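You operate a simulated robot arm through the tools that you are given. There is no shell and no other tool. Be economical: measure what you need, move in short steps, check, and stop when the job is done.

You run a simulated robot arm. Do the job below in one go: nothing can be reset, and whatever is moved stays where it is left.

## Task
Tighten the silver and black screws with the blue screwdriver and cover them.
Fine: slide the clear lid shut; stand the screwdriver back in its hole; leave the copper screw alone.
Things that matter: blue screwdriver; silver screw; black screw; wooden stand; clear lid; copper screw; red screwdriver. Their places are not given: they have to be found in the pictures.

Only the result counts: the job must be done as asked and must still hold three seconds after the hand-in. Knocking over, shifting, dropping, spilling or breaking anything else fails it. Lids that push on must go on centred and level and be pressed home; caps that screw on are set level and turned clockwise until they are tight.

## Robot
A 7-joint arm with a two-finger parallel gripper, fixed in place. Base frame: the origin is at the foot of the arm, x ahead of it, y to its left, z up; the work surface is at about z = 4. Lengths are in mm, angles in degrees, forces in N, time in s.
With the tool pointing down near the work surface it reaches from about 220 to 580 mm from the base axis. Its first joint turns from -66.0 to 66.0 degrees. Payload 2.5 kg.
Tool frame: the origin (TCP) lies between the finger pads and is the grasp point; the fingertips stand 23 mm ahead of it; z points along the fingers, y is the line along which they close. Largest opening 94 mm; finger width 38, thickness 10; the body of the gripper, 54 by 96 mm, starts 39 mm behind the TCP.
Orientation is told as [roll, pitch, yaw] about the base's x, y, z axes, in that order, counted from this pose: with the fingers straight down and closing along the base's y, the tool's x points along the base's -x, its y along +y and its z along -z.

## Interface
- The arm moves only by the tool play_rows. Its argument "deltas" is a list of rows, each an object of numbers (a shift or turn left out is 0, a gripper value left out holds the last): "claw": the closure in counts, from 0 (fully open) to 255 (shut); "tx", "ty", "tz": the shift along the tool's x, y, z in mm; "wx", "wy", "wz": the turn, a rotation vector about the tool's x, y, z in degrees. In form: [{"claw": .., "tx": .., "ty": .., "tz": .., "wx": .., "wy": .., "wz": ..}, ...]. A call has 1 to 20 rows; each row shifts and turns the commanded pose from where the row before left it, along the tool's axes as they then stand. A row lasts 0.2 s, in which the tool goes at most 50 mm and 8.6 degrees; a call with a longer step from one row to the next is refused whole, and so is a gripper value outside its range. Where a pose cannot be reached the arm comes as near as it can. A force on the tool above 40 N (or 10 N above the force at the start of the call, whichever is more), or a blocked arm, ends the call early, and 0.2 s more pass. The fingers move at their own pace (about 108 mm/s each) and stop on an object; they squeeze with about 34 N. The grip force told is the motor's: it shows also when the fingers shut on nothing. Time passes only in rows, and 0.2 s behind the last, so rows that do not move let the fingers close. It gives the time, the measured TCP pose, the force on the tool (base axes), the opening and the grip force at its end, in the units of the frame above (readings bear some noise).
- Cameras (640 x 400 px; columns grow to the right, rows downward): "scene" is fixed at [103, -393.4, 562]; the picture's right is [0.93, -0.36, 0.00], its down [-0.15, -0.38, -0.91] and it looks along [0.33, 0.85, -0.41] (base axes); focal length 328 px, centre (320, 200). "wrist" rides on the gripper at [86, 16, -75] in the tool frame; the picture's right is [-0.18, 0.98, 0.00], its down [-0.58, -0.11, -0.81] and it looks along [-0.79, -0.15, 0.59] (tool axes); focal length 243 px, centre (320, 200).
- grab_frame(camera): a new picture of that camera. The clock stands still meanwhile.
- pixel_to_xyz(camera, pixels): for up to 12 pixels [column, row] of the newest picture of that camera ("zoom" is the newest enlarged one), the place [x, y, z] in the base frame of the surface seen there, good to about 2 mm. The clock stands still meanwhile.
- close_up(camera, box): a new picture of the part [left, top, right, bottom] of that camera's present view, enlarged. The clock stands still meanwhile.
- job_done(): hands the job in; it is judged then, once.

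Keep the steps short. Do not move on a guess: measure, check each grasp and each placing, and mend mistakes. In all there are 80 turns and 46 pictures (those below and enlarged ones count). Leave the gripper open and the arm clear of the work at the hand-in unless told otherwise, and finish with a single line.

The tools are called after "Emit:" by a JSON object that holds its "name" and its "arguments". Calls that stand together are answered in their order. play_rows: Moves the arm, as the interface text tells. Its arguments: {"type":"object","properties":{"deltas":{"type":"array","items":{"type":"object","properties":{"claw":{"type":"number"},"tx":{"type":"number"},"ty":{"type":"number"},"tz":{"type":"number"},"wx":{"type":"number"},"wy":{"type":"number"},"wz":{"type":"number"}}}}},"required":["deltas"]} The other tools are called the same way: grab_frame (camera) takes a picture; pixel_to_xyz (camera, pixels) gives the place of the surface under pixels of a picture; close_up (camera, box) takes an enlarged picture of a part of a camera's view; job_done () hands the job in.

At the start:

```text
time_s: 0.0
tcp_pos: [305.9, 102.4, 373.5]
orientation: [0.0, 0.0, 0.0]
wrist_force: [-0.3, -0.3, -0.4]
gripper_width: 93.9
grasp_force: 0.1
```

scene: 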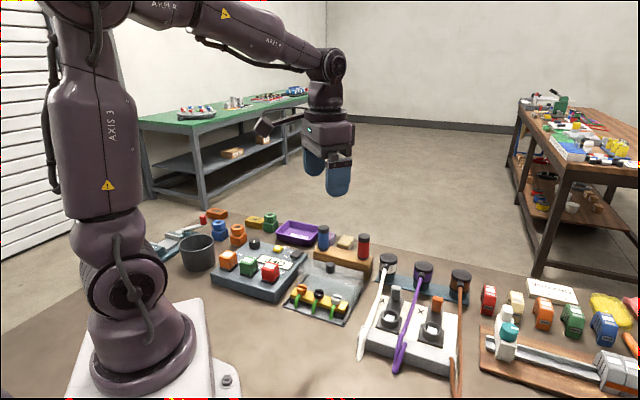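
wrist: 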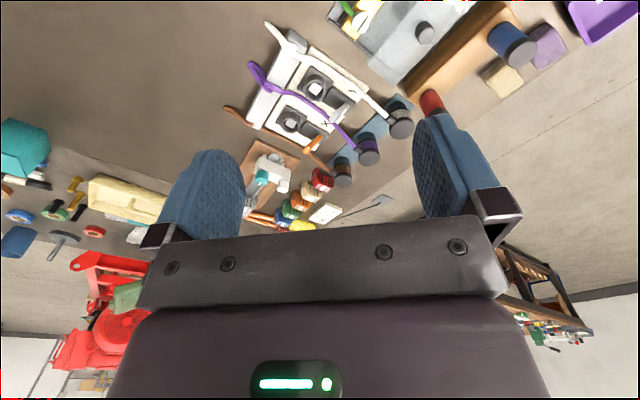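

I see the wooden stand with the blue (323,237) and red (363,246) handles, and in front of it a box with screws and a clear lid near (320,295). I'll enlarge this area.

Emit:
{"name": "close_up", "arguments": {"camera": "scene", "box": [270, 215, 390, 335]}}

Emit:
{"name": "close_up", "arguments": {"camera": "wrist", "box": [320, 0, 560, 120]}}

```text
3.33 times, centred on (330, 275) of scene
```

zoom: 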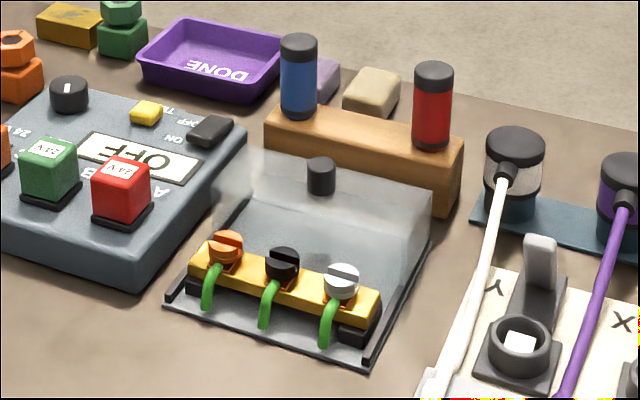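

```text
2.67 times, centred on (440, 60) of wrist
```

zoom: 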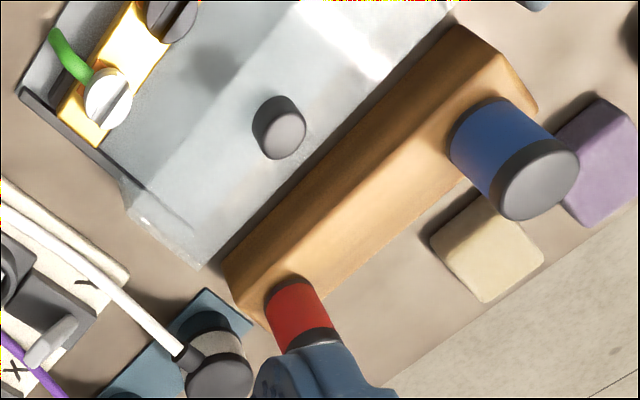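

Next I measure the handles, screws, lid knob, stand and lid corners through the scene and the wrist zoom.

Emit:
{"name": "pixel_to_xyz", "arguments": {"camera": "scene", "pixels": [[323.7, 227.6], [364.2, 236.2], [301.8, 286.5], [318.9, 292.5], [336.6, 297.5], [320.3, 263.5], [323.5, 240], [316, 251], [341, 257], [310, 310], [283, 307], [340, 321]]}}

Emit:
{"name": "pixel_to_xyz", "arguments": {"camera": "zoom", "pixels": [[538, 180], [283, 135], [105, 100], [380, 180], [240, 255], [480, 40], [500, 130], [300, 300], [175, 15], [130, 200], [200, 262], [25, 95]]}}

```text
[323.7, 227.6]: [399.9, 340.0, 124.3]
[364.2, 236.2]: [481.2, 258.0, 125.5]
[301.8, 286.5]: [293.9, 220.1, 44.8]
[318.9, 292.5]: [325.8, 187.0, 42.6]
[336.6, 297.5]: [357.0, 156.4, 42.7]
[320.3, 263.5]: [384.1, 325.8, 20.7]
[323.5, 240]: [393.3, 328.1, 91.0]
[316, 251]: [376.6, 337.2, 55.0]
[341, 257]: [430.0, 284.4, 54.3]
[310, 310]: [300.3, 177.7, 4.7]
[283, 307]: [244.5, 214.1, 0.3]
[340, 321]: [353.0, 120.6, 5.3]
```

```text
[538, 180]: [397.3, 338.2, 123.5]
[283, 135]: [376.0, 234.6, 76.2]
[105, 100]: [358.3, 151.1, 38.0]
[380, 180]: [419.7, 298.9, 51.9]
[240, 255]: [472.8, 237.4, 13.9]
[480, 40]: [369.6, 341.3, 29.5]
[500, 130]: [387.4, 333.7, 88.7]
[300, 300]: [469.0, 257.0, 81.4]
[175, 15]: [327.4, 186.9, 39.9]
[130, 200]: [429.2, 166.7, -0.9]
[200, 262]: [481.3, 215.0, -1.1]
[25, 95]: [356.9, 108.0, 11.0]
```

The layout is clear. The blue handle's top is at about (398,338,124), red at (481,258), the silver screw at (357,156), black at (326,187) and copper at (294,220). The lid knob is at (376,235,76), so the lid slides along about (-0.7,-0.7). Next I go high above the blue handle.

Emit:
{"name": "play_rows", "arguments": {"deltas": [{"claw": 0, "tx": -15, "ty": 40, "tz": 20}, {"tx": -15, "ty": 40, "tz": 20}, {"tx": -15, "ty": 40, "tz": 20}, {"tx": -15, "ty": 40, "tz": 20}, {"tx": -15, "ty": 40, "tz": 20}, {"tx": -17, "ty": 36, "tz": 20}, {"tz": 25}, {"tz": 20}, {}]}}

Emit:
{"name": "grab_frame", "arguments": {"camera": "wrist"}}

```text
time_s: 2.0
tcp_pos: [397.0, 339.0, 207.5]
orientation: [0.1, 0.1, 0.0]
wrist_force: [-0.1, -0.6, 0.7]
gripper_width: 94.2
grasp_force: 0.1
```

```text
41 pictures are left
```

wrist: 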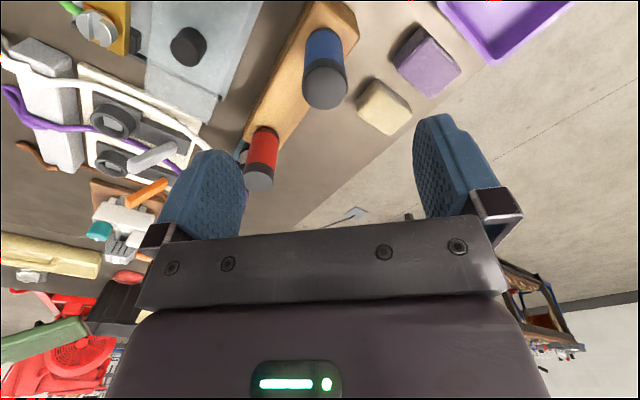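

The blue handle stands at (325,70) in the wrist picture. I measure its top rim and sides.

Emit:
{"name": "pixel_to_xyz", "arguments": {"camera": "wrist", "pixels": [[325, 88], [308, 88], [343, 88], [325, 73], [325, 103], [324, 45], [258, 179], [96, 28], [188, 46]]}}

Emit:
{"name": "close_up", "arguments": {"camera": "wrist", "box": [60, 0, 220, 100]}}

```text
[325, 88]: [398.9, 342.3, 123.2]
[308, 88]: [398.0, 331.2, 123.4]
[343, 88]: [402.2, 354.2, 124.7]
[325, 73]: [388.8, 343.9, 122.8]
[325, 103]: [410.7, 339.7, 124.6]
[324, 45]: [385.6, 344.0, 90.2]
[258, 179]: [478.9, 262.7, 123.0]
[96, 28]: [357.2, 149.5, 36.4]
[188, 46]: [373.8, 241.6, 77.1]
```

```text
4.00 times, centred on (140, 50) of wrist
```

zoom: 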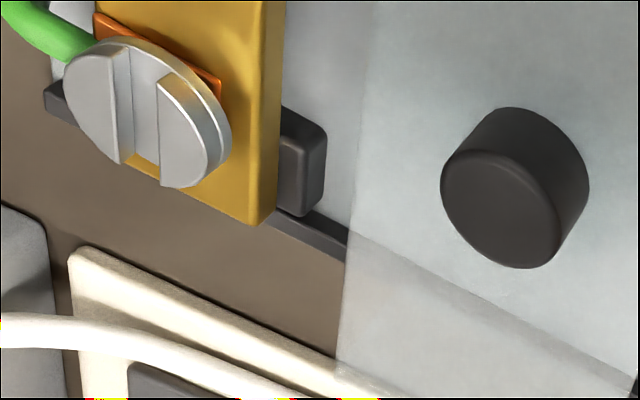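

The blue handle is centred at about (399,342) and is about 23 mm wide. I'll lower straight down to TCP z = 98, then close.

Emit:
{"name": "play_rows", "arguments": {"deltas": [{"tx": -2, "ty": 3, "tz": 30}, {"tz": 30}, {"tz": 25}, {"tz": 15}, {"tz": 9}, {}, {"claw": 255}, {}, {}, {}]}}

Emit:
{"name": "grab_frame", "arguments": {"camera": "wrist"}}

```text
time_s: 4.2
tcp_pos: [402.4, 341.3, 99.9]
orientation: [0.0, 0.0, 0.0]
wrist_force: [0.0, -0.1, 0.7]
gripper_width: 26.9
grasp_force: 33.8
```

```text
39 pictures are left
```

wrist: 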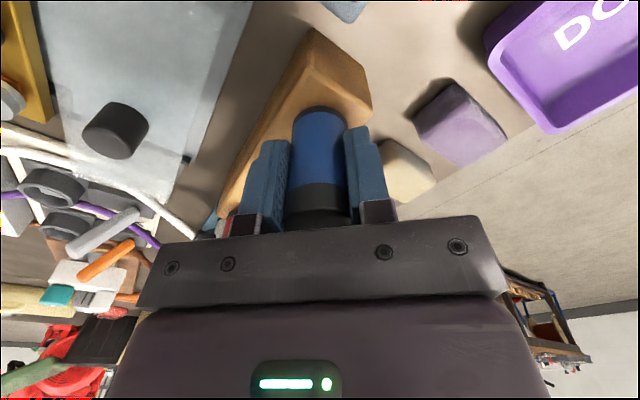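

The handle is gripped (width 26.9 mm, 34 N). I'll lift straight up by 110 mm and look at the blade.

Emit:
{"name": "play_rows", "arguments": {"deltas": [{"tz": -8}, {"tz": -15}, {"tz": -20}, {"tz": -25}, {"tz": -25}, {"tz": -17}, {}]}}

Emit:
{"name": "grab_frame", "arguments": {"camera": "wrist"}}

Emit:
{"name": "close_up", "arguments": {"camera": "scene", "box": [270, 170, 390, 245]}}

```text
time_s: 5.8
tcp_pos: [400.8, 342.7, 209.5]
orientation: [0.0, 0.1, 0.0]
wrist_force: [-1.3, -0.4, -0.7]
gripper_width: 26.4
grasp_force: 34.1
```

```text
38 pictures are left
```

wrist: 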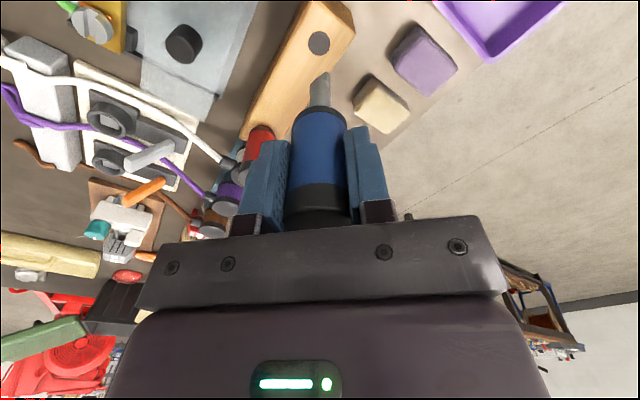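

```text
5.33 times, centred on (330, 208) of scene
```

zoom: 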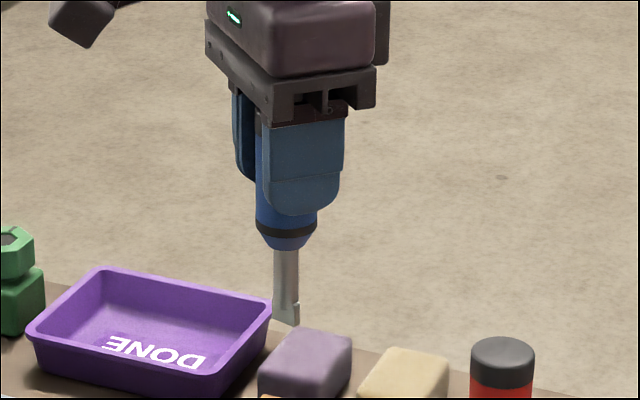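

The driver is out, with its hole visible at (318,42) and its tip near (320,76) in the wrist picture. I'll measure the tip and hole and enlarge the blade.

Emit:
{"name": "pixel_to_xyz", "arguments": {"camera": "zoom", "pixels": [[279, 318], [295, 318], [287, 300], [286, 260], [286, 245]]}}

Emit:
{"name": "pixel_to_xyz", "arguments": {"camera": "wrist", "pixels": [[320, 78], [318, 42], [318, 33], [318, 51], [320, 97]]}}

Emit:
{"name": "close_up", "arguments": {"camera": "wrist", "box": [280, 60, 360, 110]}}

```text
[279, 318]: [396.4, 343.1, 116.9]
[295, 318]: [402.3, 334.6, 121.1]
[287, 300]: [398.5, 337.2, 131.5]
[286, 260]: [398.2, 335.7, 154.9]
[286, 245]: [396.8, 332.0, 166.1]
```

```text
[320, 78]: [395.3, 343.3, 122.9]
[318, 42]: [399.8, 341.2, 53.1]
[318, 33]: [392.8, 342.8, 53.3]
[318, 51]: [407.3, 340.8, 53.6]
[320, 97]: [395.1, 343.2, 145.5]
```

```text
8.00 times, centred on (320, 85) of wrist
```

zoom: 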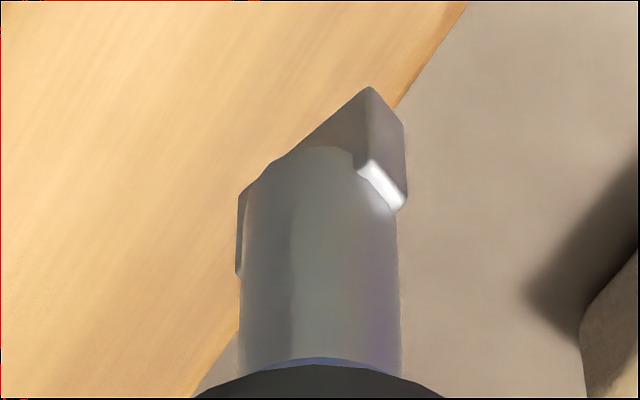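

The blade is a flat about 14 mm wide. I measure its bottom corners for angle and centre.

Emit:
{"name": "pixel_to_xyz", "arguments": {"camera": "zoom", "pixels": [[368, 95], [245, 198], [401, 128], [310, 148], [360, 110], [265, 182], [398, 195], [320, 330]]}}

Emit:
{"name": "play_rows", "arguments": {"deltas": [{"tx": 10, "ty": -45}, {"tx": 10, "ty": -45}, {"tx": 10, "ty": -45}, {"tx": 10, "ty": -45}, {"tx": 15, "ty": -42}, {}]}}

Emit:
{"name": "close_up", "arguments": {"camera": "wrist", "box": [280, 0, 440, 100]}}

```text
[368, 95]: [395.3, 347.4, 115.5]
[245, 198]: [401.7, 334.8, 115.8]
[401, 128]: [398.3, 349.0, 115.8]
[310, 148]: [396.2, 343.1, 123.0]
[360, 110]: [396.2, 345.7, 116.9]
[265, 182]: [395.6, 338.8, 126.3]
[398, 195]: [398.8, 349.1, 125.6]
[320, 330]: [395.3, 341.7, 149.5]
```

```text
time_s: 7.2
tcp_pos: [346.6, 119.7, 208.9]
orientation: [0.0, 0.0, 0.0]
wrist_force: [0.0, 0.1, -1.3]
gripper_width: 26.5
grasp_force: 34.2
```

```text
4.00 times, centred on (360, 50) of wrist
```

zoom: 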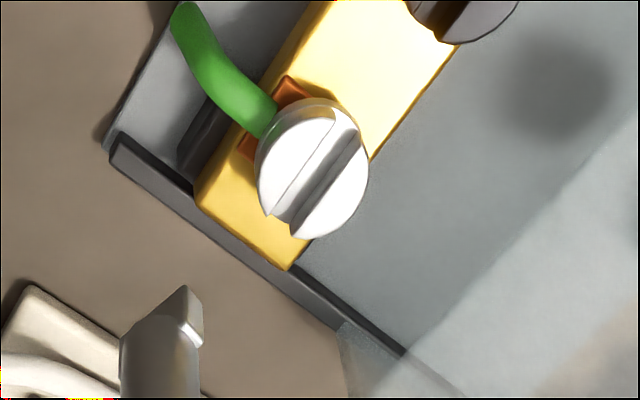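

Blade angle is about 117° (base frame), and the tip is 94 mm below the TCP. The silver screw's slot is visible in the enlarged picture. I measure the slot edges.

Emit:
{"name": "pixel_to_xyz", "arguments": {"camera": "zoom", "pixels": [[272, 208], [333, 113], [296, 232], [364, 150], [283, 212], [347, 128], [258, 175], [366, 185], [310, 240], [315, 108], [315, 180], [180, 290]]}}

Emit:
{"name": "close_up", "arguments": {"camera": "wrist", "box": [335, 15, 383, 65]}}

```text
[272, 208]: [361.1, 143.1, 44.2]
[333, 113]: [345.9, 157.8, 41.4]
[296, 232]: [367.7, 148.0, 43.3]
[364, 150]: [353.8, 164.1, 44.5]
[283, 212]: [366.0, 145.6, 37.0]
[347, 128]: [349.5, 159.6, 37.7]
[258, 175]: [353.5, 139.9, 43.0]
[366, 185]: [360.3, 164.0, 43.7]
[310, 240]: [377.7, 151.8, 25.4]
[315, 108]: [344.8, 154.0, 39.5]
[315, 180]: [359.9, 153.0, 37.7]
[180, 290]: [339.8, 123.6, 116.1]
```

```text
8.00 times, centred on (359, 40) of wrist
```

zoom: 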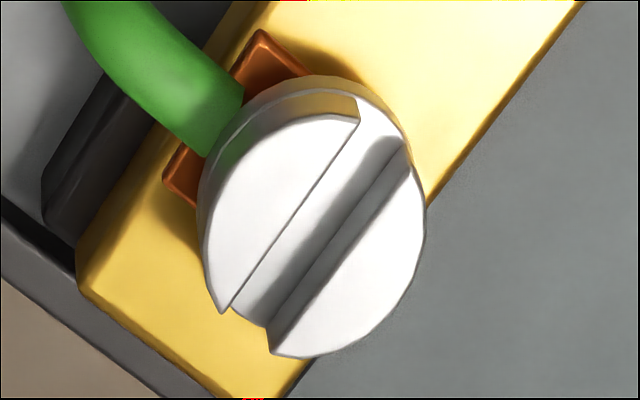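

Emit:
{"name": "pixel_to_xyz", "arguments": {"camera": "zoom", "pixels": [[236, 290], [350, 130], [275, 340], [405, 180], [255, 307], [383, 130], [205, 240], [418, 240], [290, 130], [330, 345], [250, 200], [360, 290]]}}

```text
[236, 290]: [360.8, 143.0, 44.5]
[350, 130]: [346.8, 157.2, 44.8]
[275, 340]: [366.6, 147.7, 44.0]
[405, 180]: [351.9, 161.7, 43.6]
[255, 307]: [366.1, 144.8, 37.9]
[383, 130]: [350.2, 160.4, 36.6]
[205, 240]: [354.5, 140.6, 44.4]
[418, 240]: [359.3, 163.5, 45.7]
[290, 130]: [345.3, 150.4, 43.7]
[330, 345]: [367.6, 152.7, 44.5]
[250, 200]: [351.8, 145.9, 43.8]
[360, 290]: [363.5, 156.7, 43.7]
```

The silver slot lies at 135°, 7.4 mm wide and centred at about (356.5,152.3), with its top at z 44 and floor at 37.5. I'll move the driver above it, turn -18° to line the blade up, lower the tip to about z 55 and check.

Emit:
{"name": "play_rows", "arguments": {"deltas": [{"tx": -5, "ty": 17}, {"tx": -5.7, "ty": 16.4}, {"wz": -6}, {"wz": -6}, {"wz": -6}, {"tz": 20}, {"tz": 20}, {"tz": 14}, {}]}}

Emit:
{"name": "close_up", "arguments": {"camera": "wrist", "box": [270, 35, 366, 95]}}

Emit:
{"name": "close_up", "arguments": {"camera": "scene", "box": [290, 260, 370, 310]}}

```text
time_s: 9.2
tcp_pos: [355.5, 154.1, 153.9]
orientation: [0.0, 0.0, 18.0]
wrist_force: [0.3, -0.7, -1.6]
gripper_width: 26.5
grasp_force: 34.0
```

```text
6.67 times, centred on (318, 65) of wrist
```

zoom: 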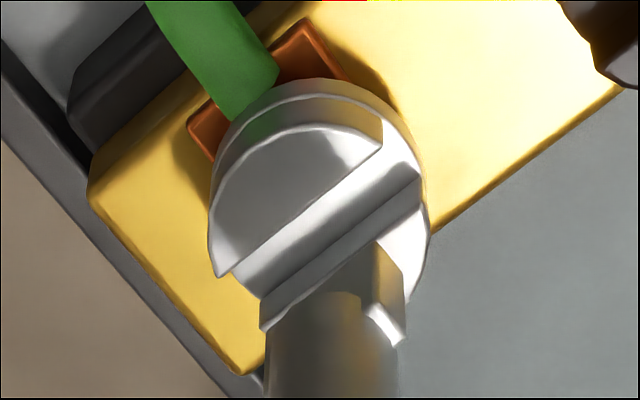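

```text
8.00 times, centred on (330, 285) of scene
```

zoom: 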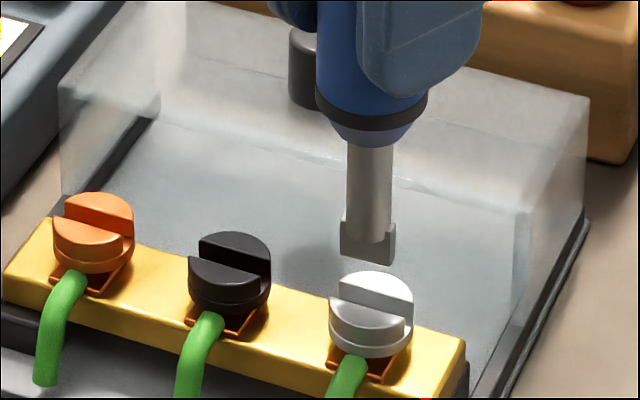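

The blade is close above the head. I measure its corners in the wrist picture.

Emit:
{"name": "grab_frame", "arguments": {"camera": "wrist"}}

Emit:
{"name": "close_up", "arguments": {"camera": "wrist", "box": [302, 62, 334, 82]}}

```text
31 pictures are left
```

wrist: 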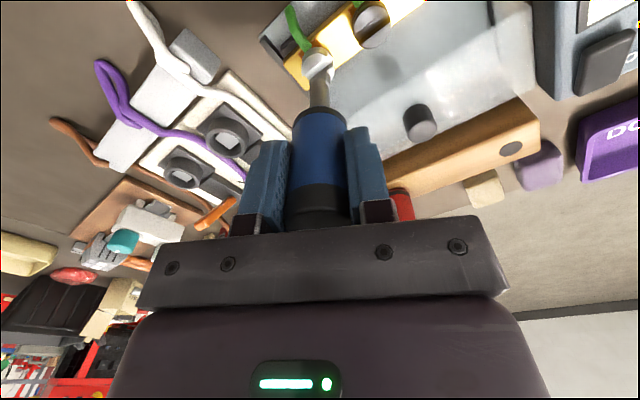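

```text
16.00 times, centred on (318, 72) of wrist
```

zoom: 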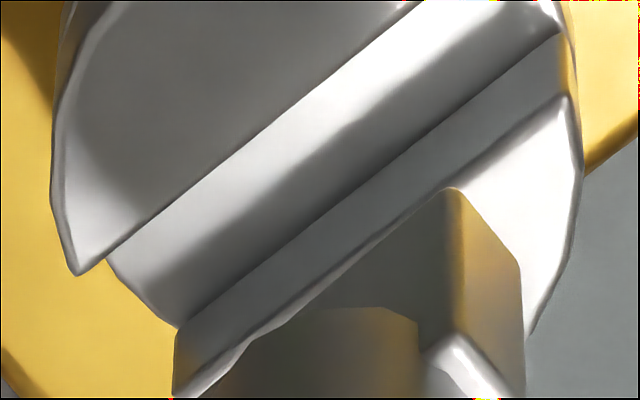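

The blade edge is parallel to the slot. I measure the corners for the lateral offset.

Emit:
{"name": "pixel_to_xyz", "arguments": {"camera": "zoom", "pixels": [[452, 198], [515, 265], [262, 338], [440, 230], [80, 255], [400, 10], [185, 378], [560, 110], [350, 60], [355, 265]]}}

```text
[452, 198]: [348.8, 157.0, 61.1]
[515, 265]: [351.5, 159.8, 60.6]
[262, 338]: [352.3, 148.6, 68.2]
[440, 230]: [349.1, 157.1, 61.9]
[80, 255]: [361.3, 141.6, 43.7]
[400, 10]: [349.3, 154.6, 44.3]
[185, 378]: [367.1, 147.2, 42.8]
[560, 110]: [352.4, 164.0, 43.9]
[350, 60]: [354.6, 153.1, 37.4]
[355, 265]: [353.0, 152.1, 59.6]
```

The blade centre is nearly right across the slot and needs about 1.8 mm along it. I'll correct that and lower 20 mm into the slot.

Emit:
{"name": "play_rows", "arguments": {"deltas": [{"tx": -1.1, "ty": -1.5}, {}, {"tz": 6}, {"tz": 6}, {"tz": 4}, {"tz": 3}, {"tz": 2}, {}]}}

Emit:
{"name": "close_up", "arguments": {"camera": "wrist", "box": [286, 40, 350, 80]}}

```text
time_s: 11.0
tcp_pos: [357.4, 151.7, 134.5]
orientation: [0.0, 0.0, 18.0]
wrist_force: [-0.2, -0.4, -0.1]
gripper_width: 26.6
grasp_force: 34.3
```

```text
10.00 times, centred on (318, 60) of wrist
```

zoom: 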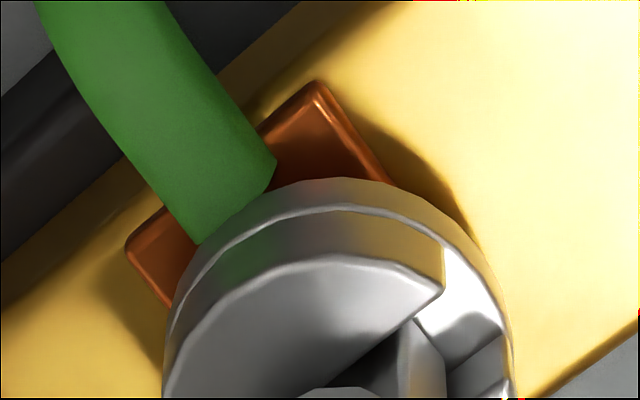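

The blade sits in the slot with the tip at about z 40.5. I'll lower further in small steps until I feel light contact.

Emit:
{"name": "play_rows", "arguments": {"deltas": [{"tz": 1}, {"tz": 1}, {"tz": 1}, {}]}}

```text
time_s: 12.0
tcp_pos: [358.0, 152.8, 132.3]
orientation: [0.0, -0.3, 18.1]
wrist_force: [-3.8, -1.2, 24.2]
gripper_width: 26.5
grasp_force: 33.7
```

There is 24 N of contact, so the blade is seated. I'll ease off slightly and turn clockwise 60°, watching the force.

Emit:
{"name": "play_rows", "arguments": {"deltas": [{"tz": -0.6}, {"wz": 6}, {"wz": 6}, {"wz": 6}, {"wz": 6}, {"wz": 6}, {"wz": 6}, {"wz": 6}, {"wz": 6}, {"wz": 6}, {"wz": 6}, {}]}}

Emit:
{"name": "close_up", "arguments": {"camera": "scene", "box": [290, 260, 370, 310]}}

```text
time_s: 14.6
tcp_pos: [357.7, 152.5, 131.8]
orientation: [0.0, 0.1, -42.0]
wrist_force: [2.9, -6.0, 18.9]
gripper_width: 26.6
grasp_force: 33.6
```

```text
8.00 times, centred on (330, 285) of scene
```

zoom: 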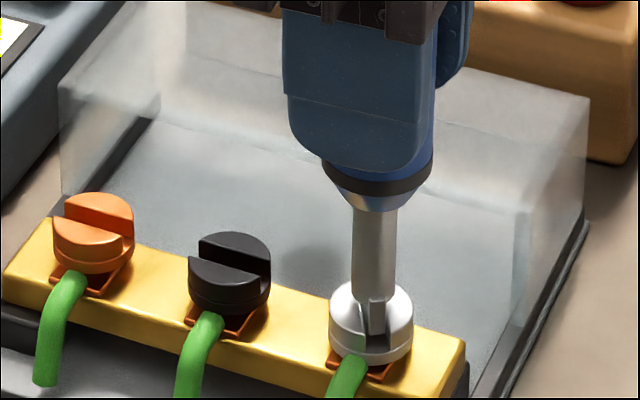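

The slot has turned with the blade, so it engages. I'll continue clockwise by another 90°.

Emit:
{"name": "play_rows", "arguments": {"deltas": [{"wz": 6}, {"wz": 6}, {"wz": 6}, {"wz": 6}, {"wz": 6}, {"wz": 6}, {"wz": 6}, {"wz": 6}, {"wz": 6}, {"wz": 6}, {"wz": 6}, {"wz": 6}, {"wz": 6}, {"wz": 6}, {"wz": 6}, {}]}}

Emit:
{"name": "close_up", "arguments": {"camera": "scene", "box": [290, 260, 370, 310]}}

```text
time_s: 18.0
tcp_pos: [358.1, 153.1, 132.4]
orientation: [0.0, 0.0, -132.0]
wrist_force: [0.2, -0.4, -1.7]
gripper_width: 26.5
grasp_force: 34.3
```

```text
8.00 times, centred on (330, 285) of scene
```

zoom: 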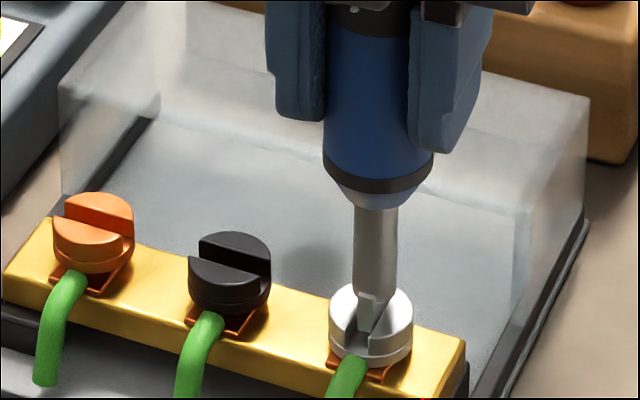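

The slot does not seem to have gone the full 150°, so the driver may have slipped in the grip at the stop. I check from the wrist.

Emit:
{"name": "grab_frame", "arguments": {"camera": "wrist"}}

Emit:
{"name": "close_up", "arguments": {"camera": "scene", "box": [322, 275, 354, 315]}}

```text
26 pictures are left
```

wrist: 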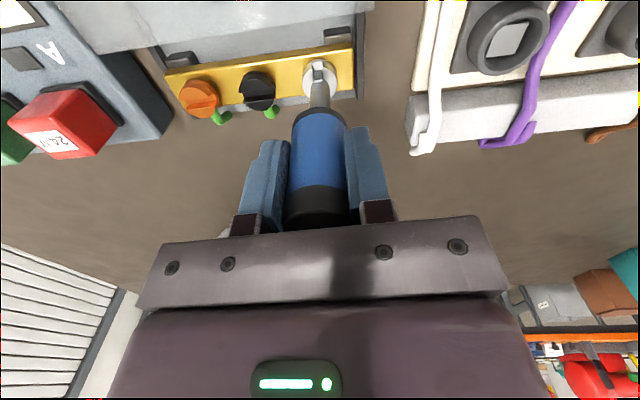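

```text
10.00 times, centred on (338, 295) of scene
```

zoom: 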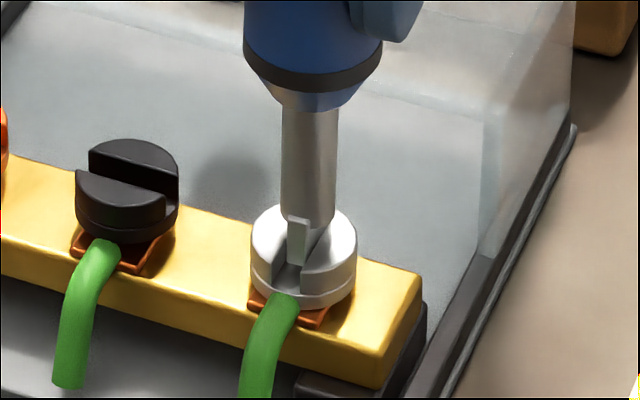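

Emit:
{"name": "close_up", "arguments": {"camera": "wrist", "box": [288, 50, 352, 90]}}

```text
10.00 times, centred on (320, 70) of wrist
```

zoom: 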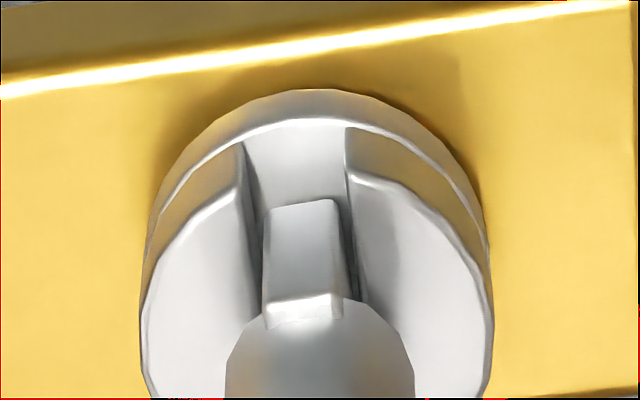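

The slot now stands about perpendicular to the block, so it has turned about 90°. I measure its edges and then turn another 24° to see whether it still moves.

Emit:
{"name": "pixel_to_xyz", "arguments": {"camera": "zoom", "pixels": [[236, 190], [240, 300], [355, 185], [368, 300], [300, 150], [305, 205], [265, 215], [338, 205], [200, 300], [430, 300]]}}

Emit:
{"name": "play_rows", "arguments": {"deltas": [{"wz": 6}, {"wz": 6}, {"wz": 6}, {"wz": 6}, {}]}}

Emit:
{"name": "close_up", "arguments": {"camera": "scene", "box": [322, 275, 354, 315]}}

```text
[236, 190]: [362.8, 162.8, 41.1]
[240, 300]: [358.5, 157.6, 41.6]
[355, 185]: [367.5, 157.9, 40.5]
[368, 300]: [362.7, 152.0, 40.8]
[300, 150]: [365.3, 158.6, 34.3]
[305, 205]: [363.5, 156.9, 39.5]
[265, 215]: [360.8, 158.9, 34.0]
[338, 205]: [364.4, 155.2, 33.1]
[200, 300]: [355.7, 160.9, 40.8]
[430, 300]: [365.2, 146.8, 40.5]
```

```text
time_s: 19.2
tcp_pos: [356.8, 152.7, 131.7]
orientation: [0.0, 0.0, -156.1]
wrist_force: [-2.1, 3.0, -0.3]
gripper_width: 28.5
grasp_force: 34.2
```

```text
10.00 times, centred on (338, 295) of scene
```

zoom: 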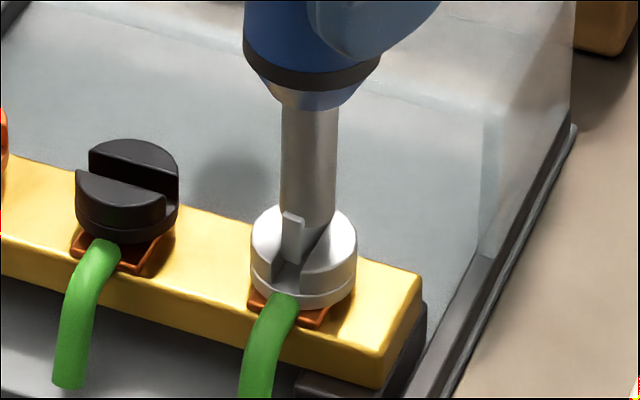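

The slot is unchanged at about 50° and the head dropped from z 44 to 41. The driver just slips in the grip now, so silver is tight. I lift out straight and unwind the wrist.

Emit:
{"name": "play_rows", "arguments": {"deltas": [{"tz": -8}, {"tz": -20}, {"tz": -25}, {"tz": -24}, {"wz": -8}, {"wz": -8}, {"wz": -8}, {"wz": -8}, {"wz": -8}, {"wz": -8}, {"wz": -8}, {"wz": -8}, {"wz": -8}, {"wz": -8}, {"wz": -8}, {"wz": -8}, {"wz": -8}, {"wz": -8}, {"wz": -8}, {"wz": -8}]}}

Emit:
{"name": "play_rows", "arguments": {"deltas": [{"wz": -7}, {"wz": -7}, {"wz": -7}, {"wz": -7.1}, {"tx": 20}, {"tx": 20}, {}]}}

Emit:
{"name": "grab_frame", "arguments": {"camera": "wrist"}}

```text
time_s: 23.4
tcp_pos: [358.2, 152.7, 208.7]
orientation: [0.0, 0.0, -27.8]
wrist_force: [0.8, -0.2, -1.3]
gripper_width: 26.4
grasp_force: 34.0
```

```text
time_s: 25.0
tcp_pos: [318.1, 153.0, 209.0]
orientation: [0.0, 0.0, 0.2]
wrist_force: [0.0, -0.1, -0.1]
gripper_width: 26.6
grasp_force: 33.8
```

```text
22 pictures are left
```

wrist: 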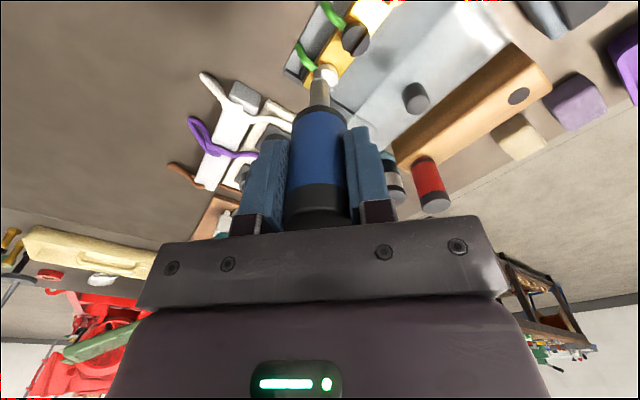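

Black is at (355,40) and the blade at (320,85). I enlarge each.

Emit:
{"name": "close_up", "arguments": {"camera": "wrist", "box": [323, 15, 387, 65]}}

Emit:
{"name": "pixel_to_xyz", "arguments": {"camera": "zoom", "pixels": [[320, 200], [260, 150], [250, 200], [300, 260], [350, 150], [370, 250], [400, 200]]}}

Emit:
{"name": "close_up", "arguments": {"camera": "wrist", "box": [288, 60, 352, 100]}}

```text
8.00 times, centred on (355, 40) of wrist
```

zoom: 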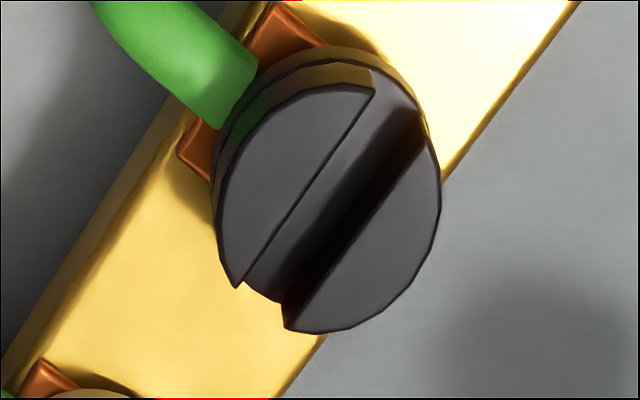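

```text
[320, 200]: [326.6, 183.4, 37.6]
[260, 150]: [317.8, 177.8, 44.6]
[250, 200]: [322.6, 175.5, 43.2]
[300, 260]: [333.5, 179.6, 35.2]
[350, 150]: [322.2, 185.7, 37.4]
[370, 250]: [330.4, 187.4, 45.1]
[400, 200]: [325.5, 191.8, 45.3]
```

```text
10.00 times, centred on (320, 80) of wrist
```

zoom: 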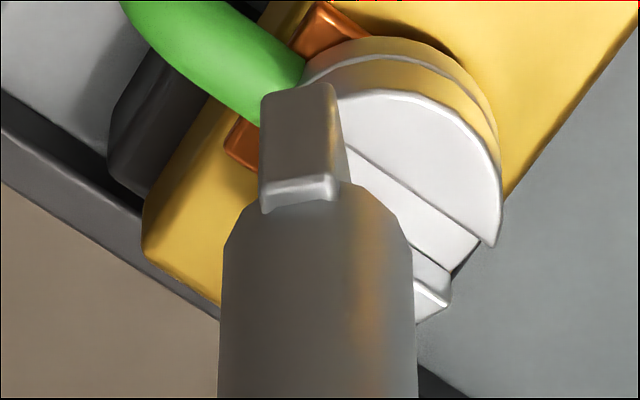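

The blade now points along about base x after slipping. I measure its corners here, then the black slot.

Emit:
{"name": "pixel_to_xyz", "arguments": {"camera": "zoom", "pixels": [[266, 100], [328, 90], [268, 190], [332, 178], [298, 100], [320, 300], [230, 300], [405, 300]]}}

Emit:
{"name": "pixel_to_xyz", "arguments": {"camera": "wrist", "pixels": [[344.75, 49.4], [361, 26.9], [351.4, 53.9], [367.9, 33.4], [342.6, 39], [369.6, 41.9], [352, 26.5], [357, 55.5]]}}

```text
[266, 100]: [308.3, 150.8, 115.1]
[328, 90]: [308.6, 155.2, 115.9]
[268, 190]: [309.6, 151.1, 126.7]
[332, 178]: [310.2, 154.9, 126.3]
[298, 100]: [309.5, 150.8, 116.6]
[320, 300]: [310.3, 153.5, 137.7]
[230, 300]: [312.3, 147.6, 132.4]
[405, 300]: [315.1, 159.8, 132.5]
```

```text
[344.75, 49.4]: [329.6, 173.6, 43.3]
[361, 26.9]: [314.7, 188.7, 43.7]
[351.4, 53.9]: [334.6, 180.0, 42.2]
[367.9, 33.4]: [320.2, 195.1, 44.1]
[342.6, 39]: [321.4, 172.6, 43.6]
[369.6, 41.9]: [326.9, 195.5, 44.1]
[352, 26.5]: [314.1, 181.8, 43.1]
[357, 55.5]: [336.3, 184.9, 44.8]
```

Blade: angle about 178°, centre about (315.7,153.2). Black slot: angle 134.5°, centre (324.8,184.2), same height as silver was. I'll move over it, turn clockwise 43.5°, and lower the tip to about z 60.

Emit:
{"name": "play_rows", "arguments": {"deltas": [{"tx": -4, "ty": 15}, {"tx": -4.2, "ty": 14.5}, {"wz": 7.25}, {"wz": 7.25}, {"wz": 7.25}, {"wz": 7.25}, {"wz": 7.25}, {"wz": 7.25}, {"tz": 20}, {"tz": 20}, {"tz": 15}, {}]}}

Emit:
{"name": "close_up", "arguments": {"camera": "wrist", "box": [288, 45, 352, 85]}}

```text
time_s: 27.6
tcp_pos: [326.7, 182.0, 154.6]
orientation: [0.0, 0.0, -43.4]
wrist_force: [-0.3, 0.1, -0.9]
gripper_width: 26.5
grasp_force: 34.3
```

```text
10.00 times, centred on (320, 65) of wrist
```

zoom: 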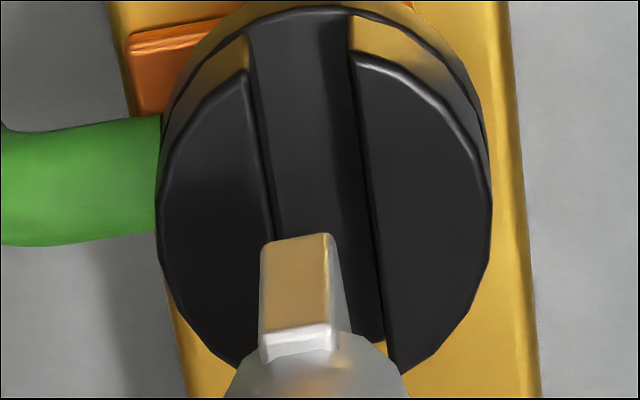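

Emit:
{"name": "pixel_to_xyz", "arguments": {"camera": "zoom", "pixels": [[266, 248], [326, 240], [296, 246], [246, 80], [268, 215], [360, 70], [395, 350], [335, 245], [345, 330], [310, 120]]}}

```text
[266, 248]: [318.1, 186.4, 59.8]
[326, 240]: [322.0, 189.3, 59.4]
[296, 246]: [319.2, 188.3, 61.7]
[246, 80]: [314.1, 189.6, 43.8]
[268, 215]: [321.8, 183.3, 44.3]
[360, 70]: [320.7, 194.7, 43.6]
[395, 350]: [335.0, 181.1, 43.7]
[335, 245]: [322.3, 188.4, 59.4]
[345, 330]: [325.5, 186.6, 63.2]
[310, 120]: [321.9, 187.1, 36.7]
```

The blade and slot are parallel. A shift of (0.1,1.6) mm is needed, then lower into the slot.

Emit:
{"name": "play_rows", "arguments": {"deltas": [{"tx": 1.0, "ty": 1.2}, {}, {"tz": 6}, {"tz": 5}, {"tz": 3}, {"tz": 2}, {"tz": 2}, {"tz": 1.5}, {"tz": 1}, {"tz": 1}, {}]}}

Emit:
{"name": "close_up", "arguments": {"camera": "wrist", "box": [288, 40, 352, 80]}}

```text
time_s: 30.0
tcp_pos: [325.5, 184.1, 132.9]
orientation: [0.0, 0.0, -43.5]
wrist_force: [0.3, 0.5, 0.5]
gripper_width: 26.6
grasp_force: 34.2
```

```text
10.00 times, centred on (320, 60) of wrist
```

zoom: 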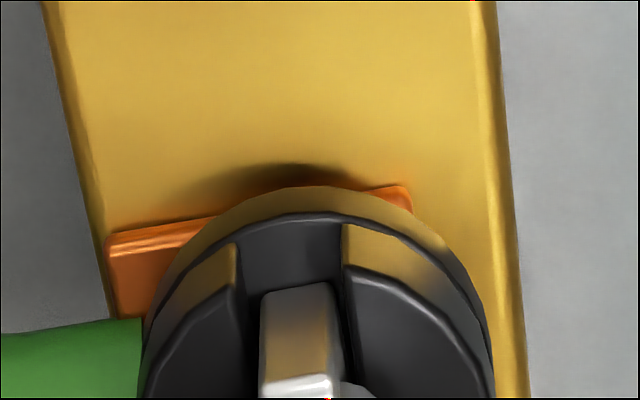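

The blade is well in the slot. I press slightly and turn clockwise 102° while following down.

Emit:
{"name": "play_rows", "arguments": {"deltas": [{"tz": 1}, {"wz": 6}, {"wz": 6, "tz": 0.1}, {"wz": 6, "tz": 0.1}, {"wz": 6, "tz": 0.1}, {"wz": 6, "tz": 0.1}, {"wz": 6, "tz": 0.1}, {"wz": 6, "tz": 0.1}, {"wz": 6, "tz": 0.1}, {"wz": 6, "tz": 0.1}, {"wz": 6, "tz": 0.1}, {"wz": 6, "tz": 0.1}, {"wz": 6, "tz": 0.1}, {"wz": 6, "tz": 0.1}, {"wz": 6, "tz": 0.1}, {"wz": 6}, {"wz": 6}, {"wz": 6}, {}]}}

Emit:
{"name": "close_up", "arguments": {"camera": "scene", "box": [290, 260, 370, 310]}}

```text
time_s: 34.0
tcp_pos: [326.1, 185.0, 129.1]
orientation: [0.0, 0.1, -145.3]
wrist_force: [-1.1, 6.6, 9.3]
gripper_width: 26.3
grasp_force: 33.9
```

```text
8.00 times, centred on (330, 285) of scene
```

zoom: 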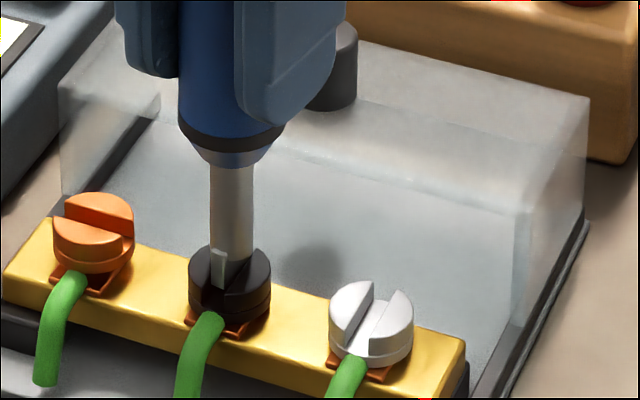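

Black is turning and sinking. Silver's slot is clearly perpendicular and its head is down. I turn black another 24°.

Emit:
{"name": "play_rows", "arguments": {"deltas": [{"wz": 6}, {"wz": 6}, {"wz": 6}, {"wz": 6}, {}]}}

Emit:
{"name": "close_up", "arguments": {"camera": "wrist", "box": [288, 45, 352, 85]}}

```text
time_s: 35.2
tcp_pos: [324.7, 184.0, 129.1]
orientation: [0.0, -0.1, -169.4]
wrist_force: [-7.5, 8.9, -5.7]
gripper_width: 30.2
grasp_force: 34.3
```

```text
10.00 times, centred on (320, 65) of wrist
```

zoom: 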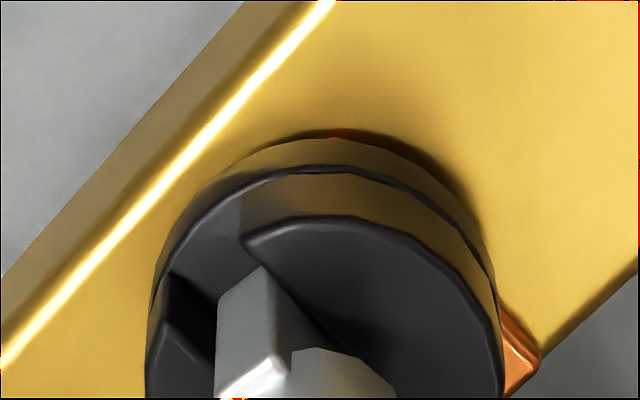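

The slot is perpendicular to the block and the handle is slipping again, so the stop is reached. I lift out, unwind, and view the screws from the earlier pose.

Emit:
{"name": "play_rows", "arguments": {"deltas": [{"tz": -8}, {"tz": -20}, {"tz": -25}, {"tz": -27}, {"wz": -8}, {"wz": -8}, {"wz": -8}, {"wz": -8}, {"wz": -8}, {"wz": -8}, {"wz": -8}, {"wz": -8}, {"wz": -8}, {"wz": -8}, {"wz": -8}, {"wz": -8}, {"wz": -8}, {"wz": -8}, {"wz": -8}, {"wz": -8}]}}

Emit:
{"name": "play_rows", "arguments": {"deltas": [{"wz": -8}, {"wz": -8}, {"wz": -8}, {"wz": -8}, {"wz": -8}, {"wz": -1.4}, {"ty": -16}, {"ty": -16}, {}]}}

Emit:
{"name": "close_up", "arguments": {"camera": "wrist", "box": [280, 0, 440, 100]}}

```text
time_s: 39.4
tcp_pos: [332.9, 176.9, 204.2]
orientation: [0.0, 0.0, -41.2]
wrist_force: [0.0, -0.1, -0.6]
gripper_width: 29.8
grasp_force: 33.9
out of reach, approached as far as the arm can: row 4
```

```text
time_s: 41.4
tcp_pos: [332.7, 143.2, 203.9]
orientation: [0.0, 0.1, 0.0]
wrist_force: [0.3, -0.3, 0.3]
gripper_width: 29.7
grasp_force: 33.6
```

```text
4.00 times, centred on (360, 50) of wrist
```

zoom: 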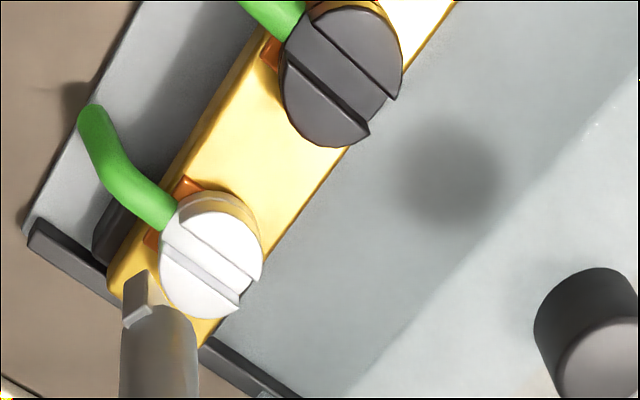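

Both slots are now perpendicular to the block. I verify the angles and heights, plus the blade position.

Emit:
{"name": "pixel_to_xyz", "arguments": {"camera": "zoom", "pixels": [[320, 25], [393, 95], [293, 62], [362, 130], [183, 218], [252, 275], [168, 248], [235, 300], [360, 40], [320, 120], [127, 310], [146, 275]]}}

Emit:
{"name": "grab_frame", "arguments": {"camera": "wrist"}}

Emit:
{"name": "close_up", "arguments": {"camera": "scene", "box": [270, 200, 390, 275]}}

```text
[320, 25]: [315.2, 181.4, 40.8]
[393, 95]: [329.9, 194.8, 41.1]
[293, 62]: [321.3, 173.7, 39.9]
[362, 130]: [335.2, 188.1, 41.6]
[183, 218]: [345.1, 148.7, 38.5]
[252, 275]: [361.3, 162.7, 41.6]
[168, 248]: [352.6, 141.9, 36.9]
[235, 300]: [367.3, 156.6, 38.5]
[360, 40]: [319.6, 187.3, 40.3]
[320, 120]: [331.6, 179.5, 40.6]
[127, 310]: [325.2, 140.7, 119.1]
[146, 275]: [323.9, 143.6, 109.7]
```

```text
14 pictures are left
```

wrist: 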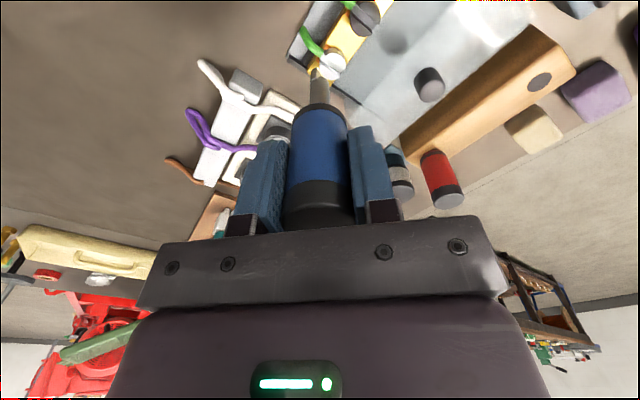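

```text
5.33 times, centred on (330, 238) of scene
```

zoom: 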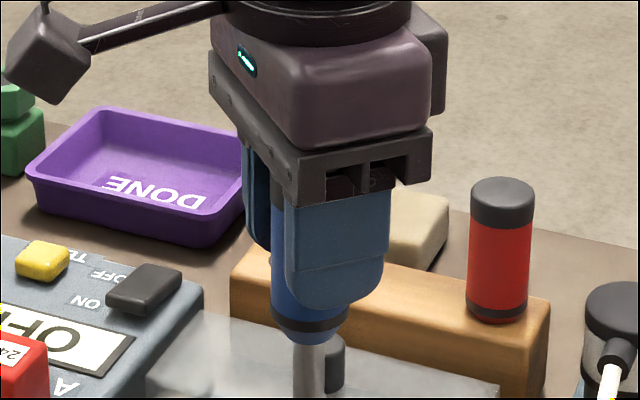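

Both screws are at about 45° with heads at z 41, so they are tight. Now I measure the driver's shank and the hole for the return.

Emit:
{"name": "pixel_to_xyz", "arguments": {"camera": "wrist", "pixels": [[320, 92], [320, 84], [312, 92], [328, 92], [314, 70], [540, 81], [531, 81], [550, 81], [540, 73], [540, 90]]}}

Emit:
{"name": "close_up", "arguments": {"camera": "wrist", "box": [288, 55, 352, 105]}}

```text
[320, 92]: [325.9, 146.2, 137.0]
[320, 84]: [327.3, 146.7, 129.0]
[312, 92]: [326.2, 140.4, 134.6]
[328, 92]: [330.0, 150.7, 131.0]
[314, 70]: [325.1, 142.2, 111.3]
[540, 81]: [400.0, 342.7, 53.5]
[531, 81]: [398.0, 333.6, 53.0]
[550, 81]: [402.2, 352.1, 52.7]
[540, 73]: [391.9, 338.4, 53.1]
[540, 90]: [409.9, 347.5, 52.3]
```

```text
8.00 times, centred on (320, 80) of wrist
```

zoom: 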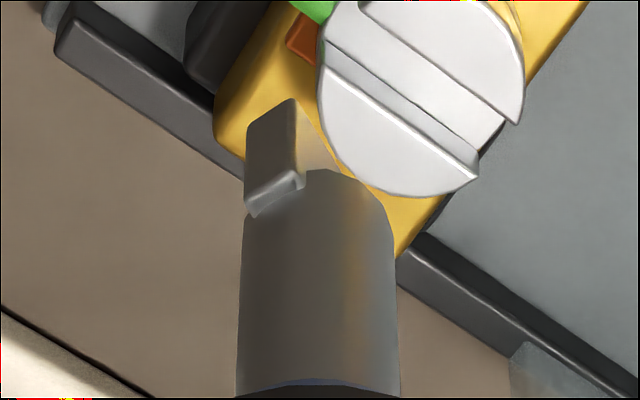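

The hole is at (400.0,341.5), about 18 mm wide, and the driver is centred on the TCP. I carry it over the hole at the same height and check.

Emit:
{"name": "play_rows", "arguments": {"deltas": [{"tx": -10, "ty": 33}, {"tx": -10, "ty": 33}, {"tx": -12, "ty": 33}, {"tx": -12, "ty": 33}, {"tx": -12, "ty": 33}, {"tx": -11.5, "ty": 32.3}, {}, {"tz": 15}, {"tz": 15}, {"tz": 9}, {}, {}]}}

Emit:
{"name": "close_up", "arguments": {"camera": "wrist", "box": [280, 45, 360, 95]}}

```text
time_s: 44.0
tcp_pos: [399.7, 342.7, 165.6]
orientation: [0.0, 0.1, 0.0]
wrist_force: [-0.1, 0.1, -0.7]
gripper_width: 28.9
grasp_force: 34.4
```

```text
8.00 times, centred on (320, 70) of wrist
```

zoom: 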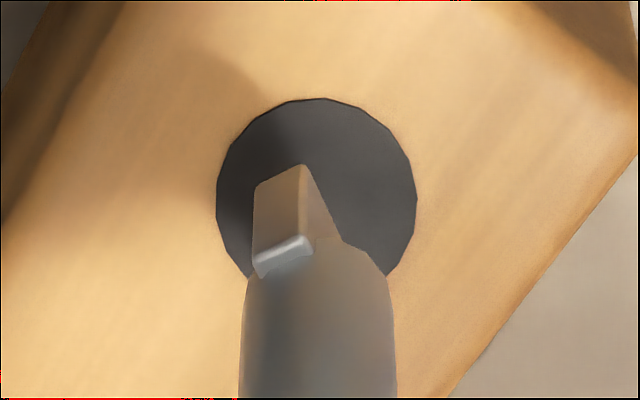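

Emit:
{"name": "pixel_to_xyz", "arguments": {"camera": "zoom", "pixels": [[218, 190], [415, 190], [318, 100], [258, 195], [298, 172], [255, 260], [318, 330], [320, 260], [245, 330], [392, 330]]}}

```text
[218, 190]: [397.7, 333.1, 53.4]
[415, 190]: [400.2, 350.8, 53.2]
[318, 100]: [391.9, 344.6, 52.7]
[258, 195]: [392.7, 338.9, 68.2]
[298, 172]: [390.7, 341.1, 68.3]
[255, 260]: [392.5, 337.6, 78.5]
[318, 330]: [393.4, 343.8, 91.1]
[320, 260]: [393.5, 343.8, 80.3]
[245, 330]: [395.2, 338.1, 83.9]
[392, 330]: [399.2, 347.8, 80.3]
```

The driver centre is within about 1 mm of the hole centre. I correct x by 0.8 mm and lower most of the way.

Emit:
{"name": "play_rows", "arguments": {"deltas": [{"tx": -0.8}, {"tz": 8}, {"tz": 8}, {"tz": 8}, {"tz": 10}, {"tz": 10}, {"tz": 8}, {"tz": 5}, {}]}}

```text
time_s: 46.0
tcp_pos: [400.5, 341.9, 108.8]
orientation: [0.0, 0.0, 0.0]
wrist_force: [-0.7, -0.1, -1.6]
gripper_width: 26.6
grasp_force: 34.0
```

The driver goes in freely (no force, TCP z 108.8). I lower in small steps until it seats.

Emit:
{"name": "play_rows", "arguments": {"deltas": [{"tz": 2}, {"tz": 2}, {"tz": 2}, {"tz": 1}, {"tz": 1}, {}]}}

```text
time_s: 47.4
tcp_pos: [402.2, 342.0, 102.2]
orientation: [0.1, -0.2, 0.0]
wrist_force: [-5.8, -3.4, 23.8]
gripper_width: 26.6
grasp_force: 33.9
```

Contact of 24 N at z 102 (it was 100 originally), so it seems seated. I ease off, open and lift away, then look.

Emit:
{"name": "play_rows", "arguments": {"deltas": [{"tz": -0.8}, {"claw": 0}, {}, {}, {"tz": -15}, {"tz": -30}, {"tz": -40}, {}]}}

Emit:
{"name": "close_up", "arguments": {"camera": "scene", "box": [270, 215, 390, 335]}}

```text
time_s: 49.2
tcp_pos: [399.5, 341.0, 185.7]
orientation: [0.0, 0.0, -0.1]
wrist_force: [-0.5, 0.3, -0.3]
gripper_width: 93.9
grasp_force: 0.0
```

```text
3.33 times, centred on (330, 275) of scene
```

zoom: 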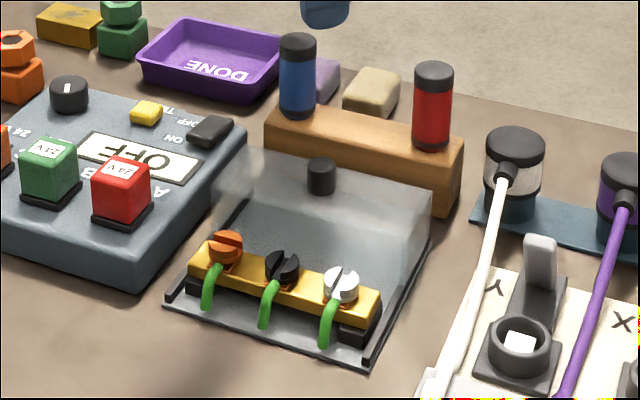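

The blue driver stands as before, and silver and black are turned while copper is untouched. Next is the lid. I go above its knob with the fingers turned 45° so they close along the slide direction, partly open.

Emit:
{"name": "play_rows", "arguments": {"deltas": [{"tx": 8, "ty": -35}, {"tx": 8, "ty": -35}, {"tx": 8, "ty": -35}, {"wz": 7.5, "claw": 140}, {"wz": 7.5}, {"wz": 7.5}, {"wz": 7.5}, {"wz": 7.5}, {"wz": 7.5}, {}]}}

Emit:
{"name": "grab_frame", "arguments": {"camera": "wrist"}}

```text
time_s: 51.4
tcp_pos: [376.2, 235.7, 185.9]
orientation: [-0.1, 0.0, -45.1]
wrist_force: [-0.3, -0.2, 0.1]
gripper_width: 42.3
grasp_force: 0.0
```

```text
9 pictures are left
```

wrist: 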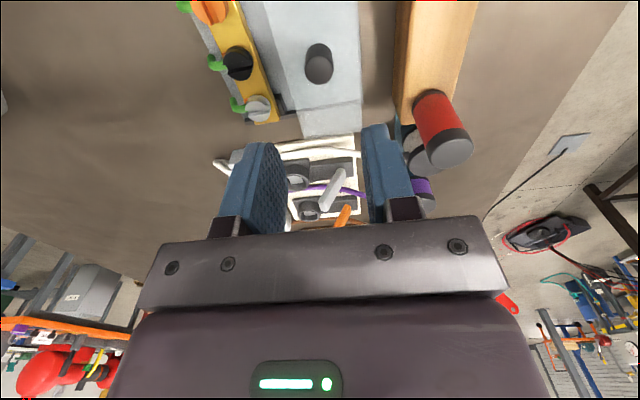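

The knob is at (319,65), in line between the fingers. I measure the knob, lid edges and stand.

Emit:
{"name": "pixel_to_xyz", "arguments": {"camera": "wrist", "pixels": [[319, 72], [308, 70], [330, 70], [319, 80], [320, 50], [345, 60], [300, 100], [345, 120], [362, 90], [358, 120], [272, 70], [395, 100]]}}

Emit:
{"name": "close_up", "arguments": {"camera": "wrist", "box": [200, 0, 424, 140]}}

```text
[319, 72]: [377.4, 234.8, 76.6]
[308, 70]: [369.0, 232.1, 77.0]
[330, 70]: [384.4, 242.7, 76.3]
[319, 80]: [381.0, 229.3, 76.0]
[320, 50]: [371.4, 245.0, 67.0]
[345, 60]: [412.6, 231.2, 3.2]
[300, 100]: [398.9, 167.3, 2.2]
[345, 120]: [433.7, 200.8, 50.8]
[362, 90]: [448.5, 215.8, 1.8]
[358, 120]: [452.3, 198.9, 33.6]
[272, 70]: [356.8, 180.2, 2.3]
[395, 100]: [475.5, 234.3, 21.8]
```

```text
2.86 times, centred on (312, 70) of wrist
```

zoom: 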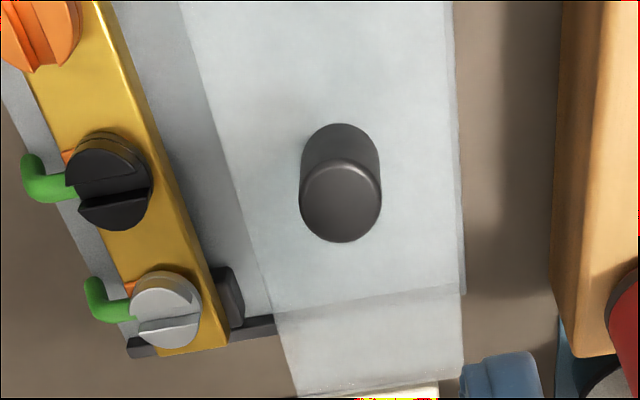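

The knob centre is (376,236), about 20 mm wide, with its top at z 76 and the lid top at about 51. I lower so the tips are at about z 61 and close on the knob.

Emit:
{"name": "play_rows", "arguments": {"deltas": [{"tz": 30}, {"tz": 30}, {"tz": 20}, {"tz": 12}, {"tz": 9}, {}, {"claw": 255}, {}, {}]}}

```text
time_s: 53.4
tcp_pos: [376.5, 236.7, 84.8]
orientation: [-0.2, 0.0, -44.9]
wrist_force: [-7.2, -7.5, 2.5]
gripper_width: 20.5
grasp_force: 44.6
```

The knob is held (20.5 mm). I slide along the tool's -y by 20 mm and watch the force.

Emit:
{"name": "play_rows", "arguments": {"deltas": [{"ty": -4}, {"ty": -4}, {"ty": -4}, {"ty": -4}, {"ty": -4}, {}]}}

```text
time_s: 54.8
tcp_pos: [362.7, 222.8, 84.8]
orientation: [0.0, 0.0, -45.0]
wrist_force: [1.7, -0.6, -10.7]
gripper_width: 20.6
grasp_force: 44.6
```

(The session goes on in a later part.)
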